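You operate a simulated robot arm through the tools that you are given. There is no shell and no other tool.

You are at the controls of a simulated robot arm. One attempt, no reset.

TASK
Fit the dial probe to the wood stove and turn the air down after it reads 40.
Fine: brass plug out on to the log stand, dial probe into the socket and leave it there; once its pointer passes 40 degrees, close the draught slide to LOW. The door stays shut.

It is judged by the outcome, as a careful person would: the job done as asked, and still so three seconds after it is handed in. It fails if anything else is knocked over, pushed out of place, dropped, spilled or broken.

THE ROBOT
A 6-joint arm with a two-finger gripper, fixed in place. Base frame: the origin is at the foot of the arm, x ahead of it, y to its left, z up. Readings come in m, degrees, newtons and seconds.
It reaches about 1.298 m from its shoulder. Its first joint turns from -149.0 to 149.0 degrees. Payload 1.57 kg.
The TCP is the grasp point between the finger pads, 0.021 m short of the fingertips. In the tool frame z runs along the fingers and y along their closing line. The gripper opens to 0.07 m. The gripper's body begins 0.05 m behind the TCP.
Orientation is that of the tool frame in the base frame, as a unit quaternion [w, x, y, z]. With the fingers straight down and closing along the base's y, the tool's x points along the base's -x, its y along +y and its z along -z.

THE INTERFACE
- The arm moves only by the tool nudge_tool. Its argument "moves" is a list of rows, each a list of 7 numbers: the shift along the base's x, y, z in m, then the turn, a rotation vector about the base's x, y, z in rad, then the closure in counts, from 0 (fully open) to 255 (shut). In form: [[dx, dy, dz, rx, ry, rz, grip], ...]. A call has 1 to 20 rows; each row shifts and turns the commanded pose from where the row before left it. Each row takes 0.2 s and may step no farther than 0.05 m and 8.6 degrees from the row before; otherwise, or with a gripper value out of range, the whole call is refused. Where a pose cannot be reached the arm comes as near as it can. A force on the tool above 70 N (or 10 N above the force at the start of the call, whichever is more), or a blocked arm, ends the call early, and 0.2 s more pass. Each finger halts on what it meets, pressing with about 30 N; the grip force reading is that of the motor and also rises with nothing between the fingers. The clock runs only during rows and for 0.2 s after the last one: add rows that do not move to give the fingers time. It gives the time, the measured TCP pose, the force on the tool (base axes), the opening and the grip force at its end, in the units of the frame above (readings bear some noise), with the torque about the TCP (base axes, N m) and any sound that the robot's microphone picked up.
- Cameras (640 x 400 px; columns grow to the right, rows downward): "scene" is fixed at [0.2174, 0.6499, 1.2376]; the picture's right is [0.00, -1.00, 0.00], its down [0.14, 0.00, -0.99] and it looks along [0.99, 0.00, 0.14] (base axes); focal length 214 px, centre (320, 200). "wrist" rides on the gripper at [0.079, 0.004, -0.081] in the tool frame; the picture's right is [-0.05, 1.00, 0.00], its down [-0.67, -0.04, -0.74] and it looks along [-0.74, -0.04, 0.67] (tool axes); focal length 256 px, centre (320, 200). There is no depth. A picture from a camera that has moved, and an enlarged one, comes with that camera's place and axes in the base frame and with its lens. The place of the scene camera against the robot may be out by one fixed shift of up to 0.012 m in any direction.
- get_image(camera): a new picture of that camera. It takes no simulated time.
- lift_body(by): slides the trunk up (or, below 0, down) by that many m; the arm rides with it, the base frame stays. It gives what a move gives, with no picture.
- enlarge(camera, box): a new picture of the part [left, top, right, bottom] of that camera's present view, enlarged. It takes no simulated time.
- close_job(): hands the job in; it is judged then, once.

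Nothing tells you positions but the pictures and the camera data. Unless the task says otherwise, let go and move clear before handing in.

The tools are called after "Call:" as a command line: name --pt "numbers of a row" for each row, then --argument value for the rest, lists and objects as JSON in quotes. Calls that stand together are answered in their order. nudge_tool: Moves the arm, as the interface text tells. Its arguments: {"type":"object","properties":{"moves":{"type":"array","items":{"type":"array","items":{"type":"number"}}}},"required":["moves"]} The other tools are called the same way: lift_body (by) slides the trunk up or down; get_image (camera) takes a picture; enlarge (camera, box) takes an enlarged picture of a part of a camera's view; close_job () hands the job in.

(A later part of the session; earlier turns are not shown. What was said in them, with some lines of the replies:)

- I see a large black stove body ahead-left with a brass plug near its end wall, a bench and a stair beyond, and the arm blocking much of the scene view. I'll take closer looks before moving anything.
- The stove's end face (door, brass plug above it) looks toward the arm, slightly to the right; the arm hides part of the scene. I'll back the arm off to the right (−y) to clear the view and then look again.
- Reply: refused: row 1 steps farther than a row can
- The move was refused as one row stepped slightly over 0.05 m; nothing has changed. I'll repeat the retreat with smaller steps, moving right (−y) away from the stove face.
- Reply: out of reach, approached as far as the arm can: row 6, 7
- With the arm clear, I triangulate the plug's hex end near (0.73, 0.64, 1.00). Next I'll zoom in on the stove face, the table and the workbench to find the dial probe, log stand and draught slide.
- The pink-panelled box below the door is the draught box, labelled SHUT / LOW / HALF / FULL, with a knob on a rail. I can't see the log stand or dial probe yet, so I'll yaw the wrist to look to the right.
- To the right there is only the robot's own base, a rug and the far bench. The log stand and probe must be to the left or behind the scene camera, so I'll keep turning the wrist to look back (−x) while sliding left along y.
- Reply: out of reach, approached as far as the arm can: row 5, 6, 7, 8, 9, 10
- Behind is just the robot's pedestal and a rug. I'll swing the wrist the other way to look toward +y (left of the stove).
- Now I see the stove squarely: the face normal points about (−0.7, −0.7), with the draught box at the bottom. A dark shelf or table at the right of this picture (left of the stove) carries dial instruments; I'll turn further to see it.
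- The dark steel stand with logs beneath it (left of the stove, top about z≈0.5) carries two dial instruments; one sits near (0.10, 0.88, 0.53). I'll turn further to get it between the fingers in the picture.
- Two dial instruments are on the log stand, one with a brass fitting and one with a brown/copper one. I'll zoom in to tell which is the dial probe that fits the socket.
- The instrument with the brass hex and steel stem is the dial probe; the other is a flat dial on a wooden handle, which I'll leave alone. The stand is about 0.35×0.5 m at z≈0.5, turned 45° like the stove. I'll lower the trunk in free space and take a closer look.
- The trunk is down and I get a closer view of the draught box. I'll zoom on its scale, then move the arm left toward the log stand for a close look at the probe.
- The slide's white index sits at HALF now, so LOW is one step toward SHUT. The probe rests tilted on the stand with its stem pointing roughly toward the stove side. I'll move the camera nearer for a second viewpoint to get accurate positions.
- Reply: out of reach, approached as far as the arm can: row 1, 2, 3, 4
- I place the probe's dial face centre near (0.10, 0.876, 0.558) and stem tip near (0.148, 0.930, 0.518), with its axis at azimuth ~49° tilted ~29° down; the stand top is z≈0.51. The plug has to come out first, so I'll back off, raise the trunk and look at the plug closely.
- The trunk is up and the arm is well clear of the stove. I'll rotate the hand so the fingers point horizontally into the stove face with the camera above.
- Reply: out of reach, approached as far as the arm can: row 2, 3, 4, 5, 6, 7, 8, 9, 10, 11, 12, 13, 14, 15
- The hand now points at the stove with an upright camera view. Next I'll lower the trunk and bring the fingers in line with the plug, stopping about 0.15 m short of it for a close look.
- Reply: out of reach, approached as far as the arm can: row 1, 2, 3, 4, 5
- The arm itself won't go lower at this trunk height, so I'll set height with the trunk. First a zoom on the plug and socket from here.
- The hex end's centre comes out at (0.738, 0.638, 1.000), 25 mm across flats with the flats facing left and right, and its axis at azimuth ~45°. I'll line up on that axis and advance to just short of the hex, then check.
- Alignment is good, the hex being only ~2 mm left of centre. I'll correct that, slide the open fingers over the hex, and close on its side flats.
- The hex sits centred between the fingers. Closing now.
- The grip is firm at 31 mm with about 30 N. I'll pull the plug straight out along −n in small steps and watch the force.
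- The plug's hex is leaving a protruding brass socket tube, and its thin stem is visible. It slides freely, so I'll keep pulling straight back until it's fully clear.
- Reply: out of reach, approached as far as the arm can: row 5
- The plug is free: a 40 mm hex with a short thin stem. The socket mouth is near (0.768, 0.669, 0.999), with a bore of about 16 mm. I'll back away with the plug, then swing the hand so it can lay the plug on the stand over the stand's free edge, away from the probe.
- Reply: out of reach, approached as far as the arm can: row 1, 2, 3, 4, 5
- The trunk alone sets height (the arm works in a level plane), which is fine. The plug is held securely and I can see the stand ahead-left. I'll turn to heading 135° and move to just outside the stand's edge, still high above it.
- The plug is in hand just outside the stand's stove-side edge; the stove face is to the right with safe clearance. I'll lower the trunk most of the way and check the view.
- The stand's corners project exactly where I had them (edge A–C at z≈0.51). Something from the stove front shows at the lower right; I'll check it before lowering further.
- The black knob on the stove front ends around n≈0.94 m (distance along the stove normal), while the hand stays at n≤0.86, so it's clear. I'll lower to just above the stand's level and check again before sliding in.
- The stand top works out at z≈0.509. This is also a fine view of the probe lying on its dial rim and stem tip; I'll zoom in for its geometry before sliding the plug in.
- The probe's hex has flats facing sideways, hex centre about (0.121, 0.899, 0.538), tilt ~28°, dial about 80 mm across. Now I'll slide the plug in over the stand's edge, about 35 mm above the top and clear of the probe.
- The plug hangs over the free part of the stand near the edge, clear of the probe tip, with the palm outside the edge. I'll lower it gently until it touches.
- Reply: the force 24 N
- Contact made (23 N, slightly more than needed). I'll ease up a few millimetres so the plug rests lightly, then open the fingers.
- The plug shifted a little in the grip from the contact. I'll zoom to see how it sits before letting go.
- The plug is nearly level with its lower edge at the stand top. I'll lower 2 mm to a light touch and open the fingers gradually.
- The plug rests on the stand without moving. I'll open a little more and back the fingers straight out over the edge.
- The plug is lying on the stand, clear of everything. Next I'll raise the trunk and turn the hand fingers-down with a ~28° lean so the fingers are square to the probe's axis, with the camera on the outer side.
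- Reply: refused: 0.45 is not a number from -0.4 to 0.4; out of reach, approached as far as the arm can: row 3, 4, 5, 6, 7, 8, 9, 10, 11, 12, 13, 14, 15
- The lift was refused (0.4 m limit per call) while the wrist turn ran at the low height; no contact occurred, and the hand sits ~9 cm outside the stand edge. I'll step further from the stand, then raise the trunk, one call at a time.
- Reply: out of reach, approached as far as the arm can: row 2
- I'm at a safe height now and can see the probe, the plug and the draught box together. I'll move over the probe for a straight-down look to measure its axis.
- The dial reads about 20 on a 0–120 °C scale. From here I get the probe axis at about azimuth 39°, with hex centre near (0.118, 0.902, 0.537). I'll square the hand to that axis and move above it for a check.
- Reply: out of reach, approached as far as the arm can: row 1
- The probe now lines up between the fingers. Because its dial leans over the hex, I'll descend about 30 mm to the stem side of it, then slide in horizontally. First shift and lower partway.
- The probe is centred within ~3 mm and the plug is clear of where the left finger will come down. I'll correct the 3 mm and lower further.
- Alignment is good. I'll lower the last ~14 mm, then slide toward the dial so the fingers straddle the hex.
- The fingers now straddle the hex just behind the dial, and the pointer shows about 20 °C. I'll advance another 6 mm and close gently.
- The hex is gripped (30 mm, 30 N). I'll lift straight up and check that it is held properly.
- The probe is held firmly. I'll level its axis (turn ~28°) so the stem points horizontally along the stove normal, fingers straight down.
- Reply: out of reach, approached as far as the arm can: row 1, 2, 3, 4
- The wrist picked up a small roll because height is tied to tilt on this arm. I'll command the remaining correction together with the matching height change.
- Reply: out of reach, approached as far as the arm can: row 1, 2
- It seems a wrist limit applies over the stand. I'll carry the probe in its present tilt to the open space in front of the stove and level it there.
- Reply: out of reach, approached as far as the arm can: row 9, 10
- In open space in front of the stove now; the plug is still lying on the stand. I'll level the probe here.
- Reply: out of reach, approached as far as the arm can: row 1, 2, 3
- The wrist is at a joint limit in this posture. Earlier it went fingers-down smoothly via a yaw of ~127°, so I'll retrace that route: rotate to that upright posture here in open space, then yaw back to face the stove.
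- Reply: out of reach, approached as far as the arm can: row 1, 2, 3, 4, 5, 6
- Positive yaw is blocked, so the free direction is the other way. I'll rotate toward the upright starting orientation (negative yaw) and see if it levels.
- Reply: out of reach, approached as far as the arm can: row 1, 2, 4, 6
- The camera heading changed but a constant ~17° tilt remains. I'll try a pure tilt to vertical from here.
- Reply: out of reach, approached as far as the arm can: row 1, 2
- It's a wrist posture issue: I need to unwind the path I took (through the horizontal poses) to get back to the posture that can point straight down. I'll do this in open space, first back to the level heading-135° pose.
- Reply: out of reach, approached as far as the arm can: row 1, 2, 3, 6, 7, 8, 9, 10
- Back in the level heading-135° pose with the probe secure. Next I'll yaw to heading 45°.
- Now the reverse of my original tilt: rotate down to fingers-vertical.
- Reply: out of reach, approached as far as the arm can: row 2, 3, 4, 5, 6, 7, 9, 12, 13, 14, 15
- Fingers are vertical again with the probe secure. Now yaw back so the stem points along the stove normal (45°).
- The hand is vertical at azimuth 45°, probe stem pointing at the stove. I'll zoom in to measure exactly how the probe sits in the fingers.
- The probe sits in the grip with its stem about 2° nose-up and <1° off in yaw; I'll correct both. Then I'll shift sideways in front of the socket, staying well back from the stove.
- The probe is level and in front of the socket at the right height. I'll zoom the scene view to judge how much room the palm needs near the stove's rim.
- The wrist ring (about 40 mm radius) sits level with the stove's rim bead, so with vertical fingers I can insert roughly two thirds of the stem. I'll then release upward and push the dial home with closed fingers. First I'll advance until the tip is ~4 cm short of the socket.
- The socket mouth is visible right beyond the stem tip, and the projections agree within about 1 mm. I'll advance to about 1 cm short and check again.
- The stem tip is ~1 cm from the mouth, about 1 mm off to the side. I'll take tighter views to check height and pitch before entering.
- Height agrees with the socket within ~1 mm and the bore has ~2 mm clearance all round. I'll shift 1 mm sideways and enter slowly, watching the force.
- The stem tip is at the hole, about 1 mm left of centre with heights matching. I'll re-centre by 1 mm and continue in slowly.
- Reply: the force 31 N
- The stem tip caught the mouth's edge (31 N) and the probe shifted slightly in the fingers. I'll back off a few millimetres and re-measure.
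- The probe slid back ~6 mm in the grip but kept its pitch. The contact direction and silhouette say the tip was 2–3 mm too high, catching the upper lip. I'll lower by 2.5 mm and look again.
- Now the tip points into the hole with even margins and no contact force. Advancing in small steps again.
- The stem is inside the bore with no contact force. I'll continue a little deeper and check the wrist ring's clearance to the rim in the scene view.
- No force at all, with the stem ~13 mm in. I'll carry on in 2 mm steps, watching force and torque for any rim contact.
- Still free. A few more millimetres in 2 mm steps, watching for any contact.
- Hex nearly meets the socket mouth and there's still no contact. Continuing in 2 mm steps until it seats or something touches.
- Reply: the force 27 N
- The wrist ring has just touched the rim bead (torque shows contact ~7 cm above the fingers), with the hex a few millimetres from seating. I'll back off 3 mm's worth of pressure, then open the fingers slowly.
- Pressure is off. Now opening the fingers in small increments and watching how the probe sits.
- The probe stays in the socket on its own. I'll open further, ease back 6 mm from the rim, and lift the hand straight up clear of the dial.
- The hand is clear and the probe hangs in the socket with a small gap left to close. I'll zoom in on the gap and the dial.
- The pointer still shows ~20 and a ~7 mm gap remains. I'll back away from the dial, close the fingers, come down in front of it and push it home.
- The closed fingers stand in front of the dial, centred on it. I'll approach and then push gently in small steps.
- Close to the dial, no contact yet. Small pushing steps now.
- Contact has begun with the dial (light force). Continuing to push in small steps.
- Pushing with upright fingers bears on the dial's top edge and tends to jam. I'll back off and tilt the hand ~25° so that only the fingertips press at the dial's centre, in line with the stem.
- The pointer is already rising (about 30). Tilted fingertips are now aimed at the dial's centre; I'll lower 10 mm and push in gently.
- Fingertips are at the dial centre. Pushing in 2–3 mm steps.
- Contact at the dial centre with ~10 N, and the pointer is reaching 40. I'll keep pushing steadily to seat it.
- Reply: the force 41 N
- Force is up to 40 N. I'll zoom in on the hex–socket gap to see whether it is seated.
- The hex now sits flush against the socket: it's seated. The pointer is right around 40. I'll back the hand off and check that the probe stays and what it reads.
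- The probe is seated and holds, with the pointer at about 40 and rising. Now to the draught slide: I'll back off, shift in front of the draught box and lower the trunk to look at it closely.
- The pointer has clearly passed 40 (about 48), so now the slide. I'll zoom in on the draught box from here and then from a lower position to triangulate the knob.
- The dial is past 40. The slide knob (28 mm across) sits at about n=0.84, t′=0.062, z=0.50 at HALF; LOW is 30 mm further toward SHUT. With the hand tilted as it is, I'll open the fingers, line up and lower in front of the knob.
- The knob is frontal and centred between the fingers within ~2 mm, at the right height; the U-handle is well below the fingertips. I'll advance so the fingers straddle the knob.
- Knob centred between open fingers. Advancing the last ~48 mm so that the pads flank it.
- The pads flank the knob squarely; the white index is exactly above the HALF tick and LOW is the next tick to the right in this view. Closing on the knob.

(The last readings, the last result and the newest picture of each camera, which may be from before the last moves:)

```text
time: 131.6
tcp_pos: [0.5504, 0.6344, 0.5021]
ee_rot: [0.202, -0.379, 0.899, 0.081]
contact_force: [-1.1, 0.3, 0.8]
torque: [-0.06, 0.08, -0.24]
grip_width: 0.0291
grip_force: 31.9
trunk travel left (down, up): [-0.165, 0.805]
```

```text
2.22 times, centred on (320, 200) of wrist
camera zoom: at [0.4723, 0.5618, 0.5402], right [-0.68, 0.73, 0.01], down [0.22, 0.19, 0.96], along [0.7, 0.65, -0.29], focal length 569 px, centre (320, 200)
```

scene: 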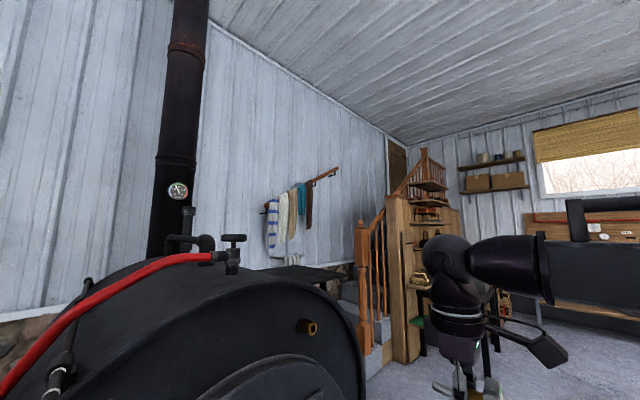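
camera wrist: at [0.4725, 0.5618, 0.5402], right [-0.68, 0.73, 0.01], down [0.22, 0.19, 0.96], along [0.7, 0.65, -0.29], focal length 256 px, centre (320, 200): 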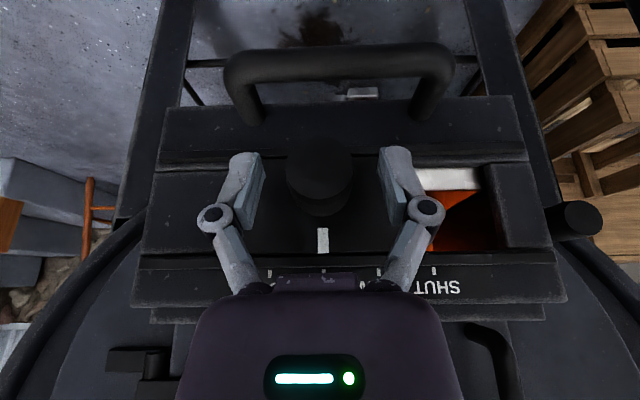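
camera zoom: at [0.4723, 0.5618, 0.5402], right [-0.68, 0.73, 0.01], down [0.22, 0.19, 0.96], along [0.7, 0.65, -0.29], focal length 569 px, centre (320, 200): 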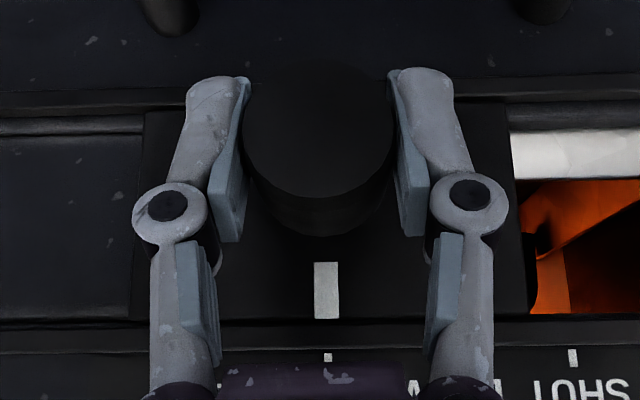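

Knob gripped (29 mm). I'll slide it toward LOW in small steps, watching the force, and check the index partway.

Call:
nudge_tool --pt "-0.003 0.003 0 0 0 0 255" --pt "-0.0035 0.0035 0 0 0 0 255" --pt "-0.0035 0.0035 0 0 0 0 255" --pt "-0.0035 0.0035 0 0 0 0 255" --pt "0 0 0 0 0 0 255"

Call:
get_image --camera "wrist"

Call:
enlarge --camera "wrist" --box '[220, 150, 460, 300]'

```text
time: 132.8
tcp_pos: [0.536, 0.6497, 0.5021]
ee_rot: [0.202, -0.38, 0.899, 0.081]
contact_force: [3.3, 2.8, 1.9]
torque: [-0.12, 0.02, -0.32]
grip_width: 0.029
grip_force: 31.5
trunk travel left (down, up): [-0.165, 0.805]
```

```text
taken
camera wrist: at [0.458, 0.5758, 0.5401], right [-0.68, 0.73, 0.01], down [0.22, 0.19, 0.96], along [0.7, 0.66, -0.29], focal length 256 px, centre (320, 200)
```

wrist: 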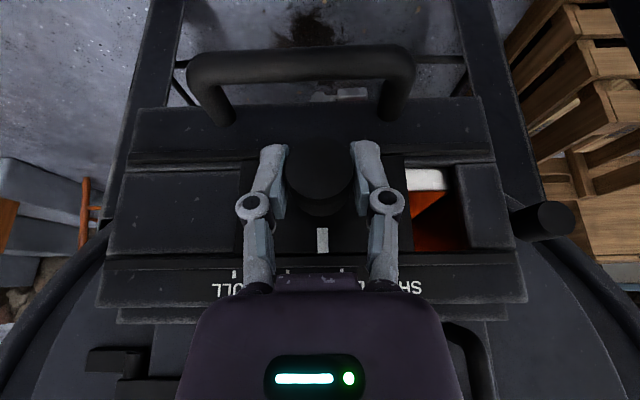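

```text
2.67 times, centred on (340, 225) of wrist
camera zoom: at [0.458, 0.5758, 0.5401], right [-0.68, 0.73, 0.01], down [0.22, 0.19, 0.96], along [0.7, 0.66, -0.29], focal length 683 px, centre (267, 133)
```

zoom: 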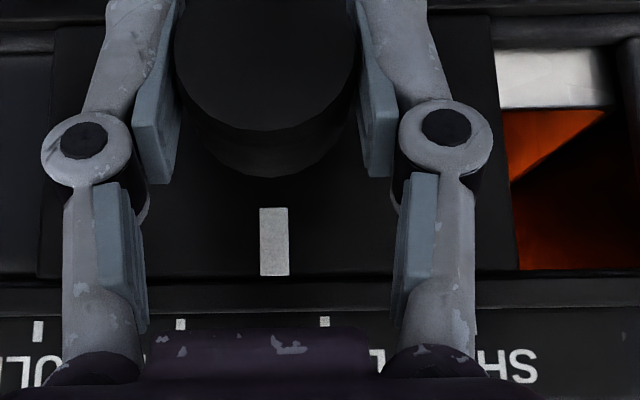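

The slide moves freely; the index is about two thirds of the way from HALF to LOW. Roughly 10.5 mm remain.

Call:
nudge_tool --pt "-0.0025 0.0025 0 0 0 0 255" --pt "-0.0025 0.0025 0 0 0 0 255" --pt "-0.0025 0.0025 0 0 0 0 255" --pt "0 0 0 0 0 0 255"

Call:
enlarge --camera "wrist" --box '[220, 150, 460, 300]'

```text
time: 133.8
tcp_pos: [0.5281, 0.6565, 0.502]
ee_rot: [0.2, -0.381, 0.899, 0.081]
contact_force: [-1.5, -2.9, 0.2]
torque: [0.03, -0.16, -0.2]
grip_width: 0.0288
grip_force: 32.2
trunk travel left (down, up): [-0.165, 0.805]
```

```text
2.67 times, centred on (340, 225) of wrist
camera zoom: at [0.4504, 0.5834, 0.5403], right [-0.68, 0.73, 0.01], down [0.22, 0.19, 0.96], along [0.7, 0.66, -0.29], focal length 683 px, centre (267, 133)
```

zoom: 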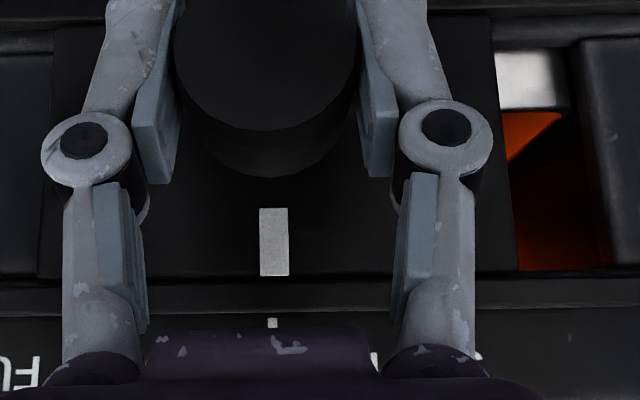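

The index sits over the LOW tick (within ~1 mm). I'll open the fingers evenly and back straight out.

Call:
nudge_tool --pt "0 0 0 0 0 0 140" --pt "0 0 0 0 0 0 110" --pt "0 0 0 0 0 0 60" --pt "0 0 0 0 0 0 55"

Call:
enlarge --camera "wrist" --box '[220, 150, 460, 300]'

```text
time: 134.8
tcp_pos: [0.5286, 0.6565, 0.5005]
ee_rot: [0.201, -0.38, 0.899, 0.081]
contact_force: [0.2, -0.4, 0.2]
torque: [0.01, 0.02, 0.01]
grip_width: 0.055
grip_force: 0.1
trunk travel left (down, up): [-0.165, 0.805]
```

```text
2.67 times, centred on (340, 225) of wrist
camera zoom: at [0.4508, 0.5836, 0.5402], right [-0.68, 0.73, 0.01], down [0.22, 0.19, 0.96], along [0.7, 0.66, -0.29], focal length 683 px, centre (267, 133)
```

zoom: 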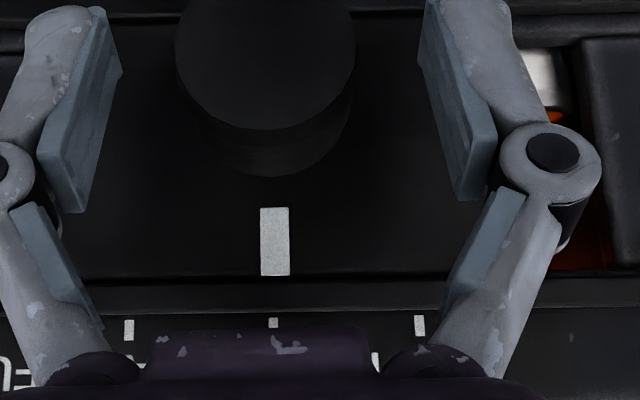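

Released, and the index stays exactly over the LOW tick (HALF to its left, SHUT to its right). Backing straight out now.

Call:
nudge_tool --pt "-0.02 -0.02 0 0 0 0 55" --pt "-0.03 -0.03 0 0 0 0 55" --pt "-0.03 -0.03 0 0 0 0 55" --pt "-0.02 -0.02 0 0 0 0 55"

Call:
lift_body --by 0.2

Call:
get_image --camera "wrist"

Call:
enlarge --camera "wrist" --box '[220, 0, 430, 140]'

Call:
enlarge --camera "scene" --box '[290, 305, 350, 355]'

Call:
get_image --camera "scene"

```text
time: 135.8
tcp_pos: [0.4292, 0.5542, 0.5012]
ee_rot: [0.2, -0.38, 0.899, 0.08]
contact_force: [0.4, -0.7, -0.6]
torque: [0.0, -0.01, -0.01]
grip_width: 0.0548
grip_force: 0.1
trunk travel left (down, up): [-0.165, 0.805]
```

```text
time: 138.0
tcp_pos: [0.4295, 0.5545, 0.7006]
ee_rot: [0.201, -0.38, 0.899, 0.081]
contact_force: [0.4, 0.5, -0.2]
torque: [0.0, 0.03, 0.01]
grip_width: 0.055
grip_force: 0.0
trunk travel left (down, up): [-0.365, 0.605]
```

```text
taken
camera wrist: at [0.3515, 0.482, 0.7402], right [-0.68, 0.73, 0.01], down [0.22, 0.19, 0.96], along [0.7, 0.65, -0.29], focal length 256 px, centre (320, 200)
```

wrist: 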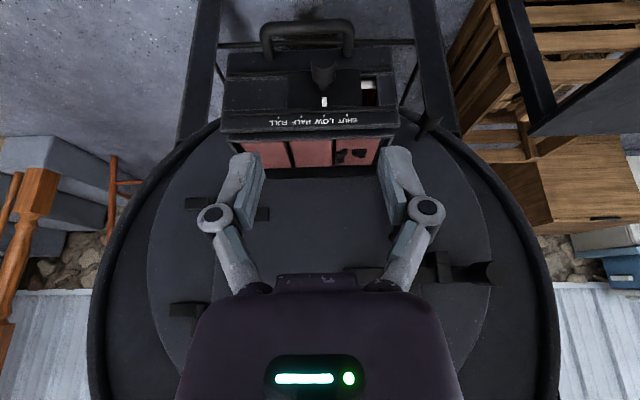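

```text
2.86 times, centred on (325, 70) of wrist
camera zoom: at [0.3515, 0.482, 0.7402], right [-0.68, 0.73, 0.01], down [0.22, 0.19, 0.96], along [0.7, 0.65, -0.29], focal length 731 px, centre (306, 571)
```

zoom: 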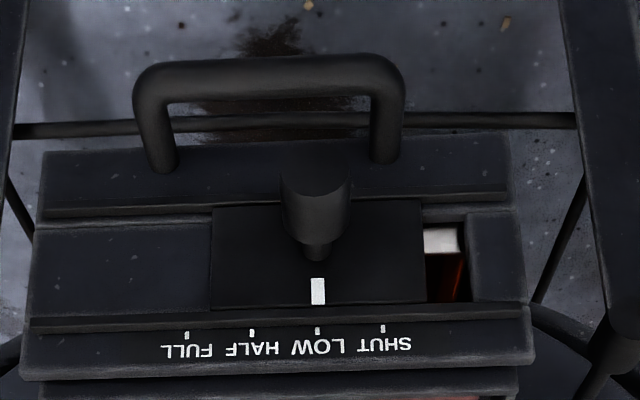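

```text
8.00 times, centred on (320, 330) of scene
camera zoom: at [0.2174, 0.6499, 1.2376], right [0.0, -1.0, 0.0], down [0.14, 0.0, -0.99], along [0.99, 0.0, 0.14], focal length 1716 px, centre (320, -840)
```

zoom: 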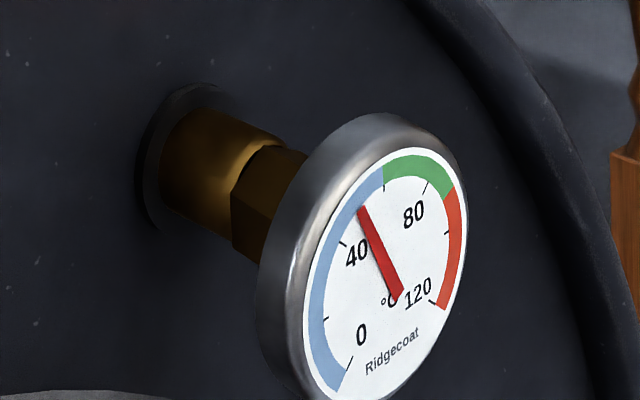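

```text
taken
```

scene: 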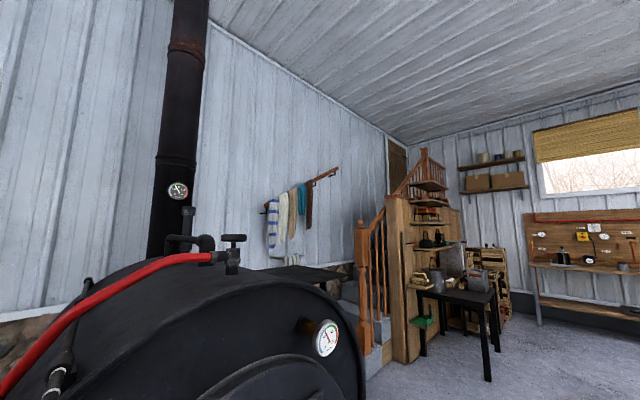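

The slide reads LOW, the pointer is at ~52, and the probe sits in the socket. I'll zoom on the hex/socket joint once more and then check the plug on the stand.

Call:
enlarge --camera "scene" --box '[298, 315, 334, 342]'

Call:
enlarge --camera "wrist" --box '[480, 0, 640, 150]'

```text
14.81 times, centred on (316, 328) of scene
camera zoom: at [0.2174, 0.6499, 1.2376], right [0.0, -1.0, 0.0], down [0.14, 0.0, -0.99], along [0.99, 0.0, 0.14], focal length 3177 px, centre (379, -1704)
```

zoom: 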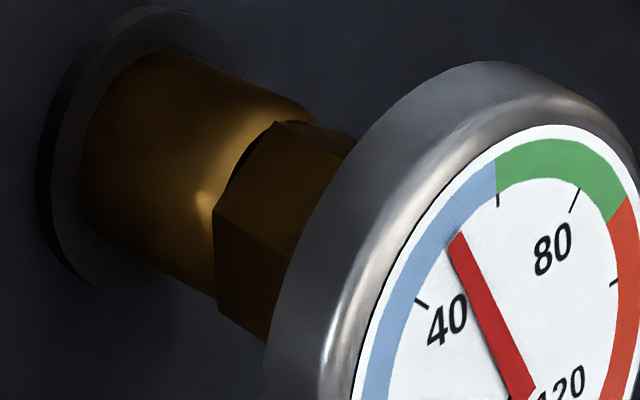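

```text
2.67 times, centred on (560, 75) of wrist
camera zoom: at [0.3515, 0.482, 0.7402], right [-0.68, 0.73, 0.01], down [0.22, 0.19, 0.96], along [0.7, 0.65, -0.29], focal length 683 px, centre (-320, 533)
```

zoom: 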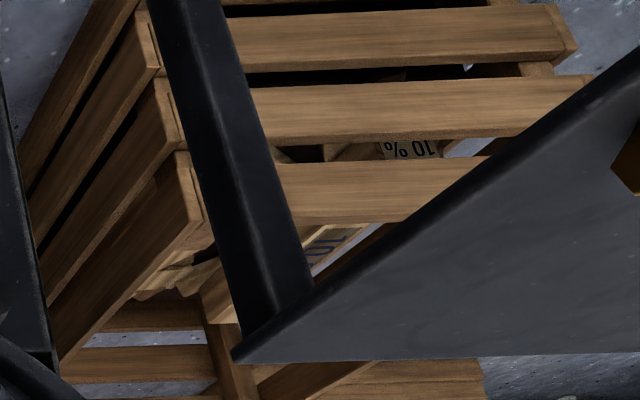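

There's only a hairline gap from the slight sag, and it hasn't moved in 17 s. I'll shift left to confirm the plug and the other thermometer on the stand.

Call:
nudge_tool --pt "-0.03 0.03 0 0 0 0 55" --pt "-0.03 0.03 0 0 0 0 55" --pt "-0.03 0.03 0 0 0 0 55" --pt "-0.02 0.01 0 0 0 0 55"

Call:
get_image --camera "wrist"

Call:
enlarge --camera "scene" --box '[290, 305, 350, 355]'

```text
time: 139.0
tcp_pos: [0.318, 0.6551, 0.7011]
ee_rot: [0.201, -0.379, 0.9, 0.08]
contact_force: [0.4, 0.0, -0.2]
torque: [0.01, 0.0, -0.05]
grip_width: 0.0551
grip_force: 0.0
trunk travel left (down, up): [-0.365, 0.605]
```

```text
taken
camera wrist: at [0.2405, 0.5821, 0.7401], right [-0.68, 0.73, 0.01], down [0.22, 0.19, 0.96], along [0.7, 0.65, -0.29], focal length 256 px, centre (320, 200)
```

wrist: 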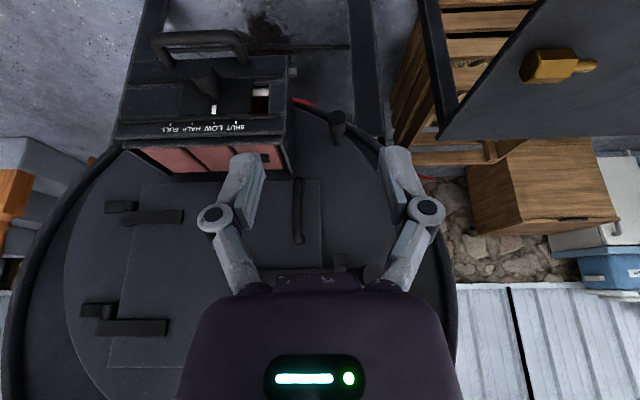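

```text
8.00 times, centred on (320, 330) of scene
camera zoom: at [0.2174, 0.6499, 1.2376], right [0.0, -1.0, 0.0], down [0.14, 0.0, -0.99], along [0.99, 0.0, 0.14], focal length 1716 px, centre (320, -840)
```

zoom: 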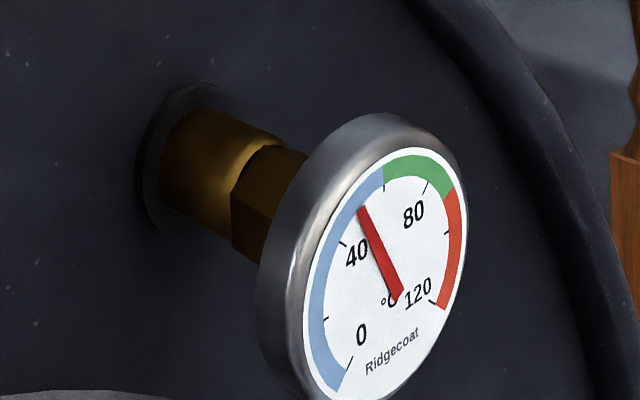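

Everything checks out. The plug lies on the log stand, the dial probe sits in the socket reading about 52, the slide index is on LOW, and the door is shut. The hand is clear of everything, so I'm handing the job in.

Call:
close_job

```text
The job is handed in.
```

The job is handed in, with everything in the state you asked for when I last looked.

- **Brass plug:** it is out of the socket and lying on the log stand, about 2 cm from the edge nearest the stove.
- **Dial probe:** it is in the socket and I left it there. It sags slightly, leaving a gap of 1–2 mm at the top of the joint, but it did not move in the roughly 17 seconds I watched it.
- **Draught slide:** the probe read about 48 when I went to the slide. I moved the slide from HALF, and its index now sits on the LOW mark. The probe read about 52 at the end.
- **Door:** it stayed shut throughout.

The stem caught the edge of the socket on the first try, so I backed off and lowered it before it went in. The wrist also touched the stove's rim lightly, so I seated the probe with the fingertips on the dial. I saw no damage from either contact.

I did not touch the second thermometer on the stand, but I did not look at it again after about halfway through the job.
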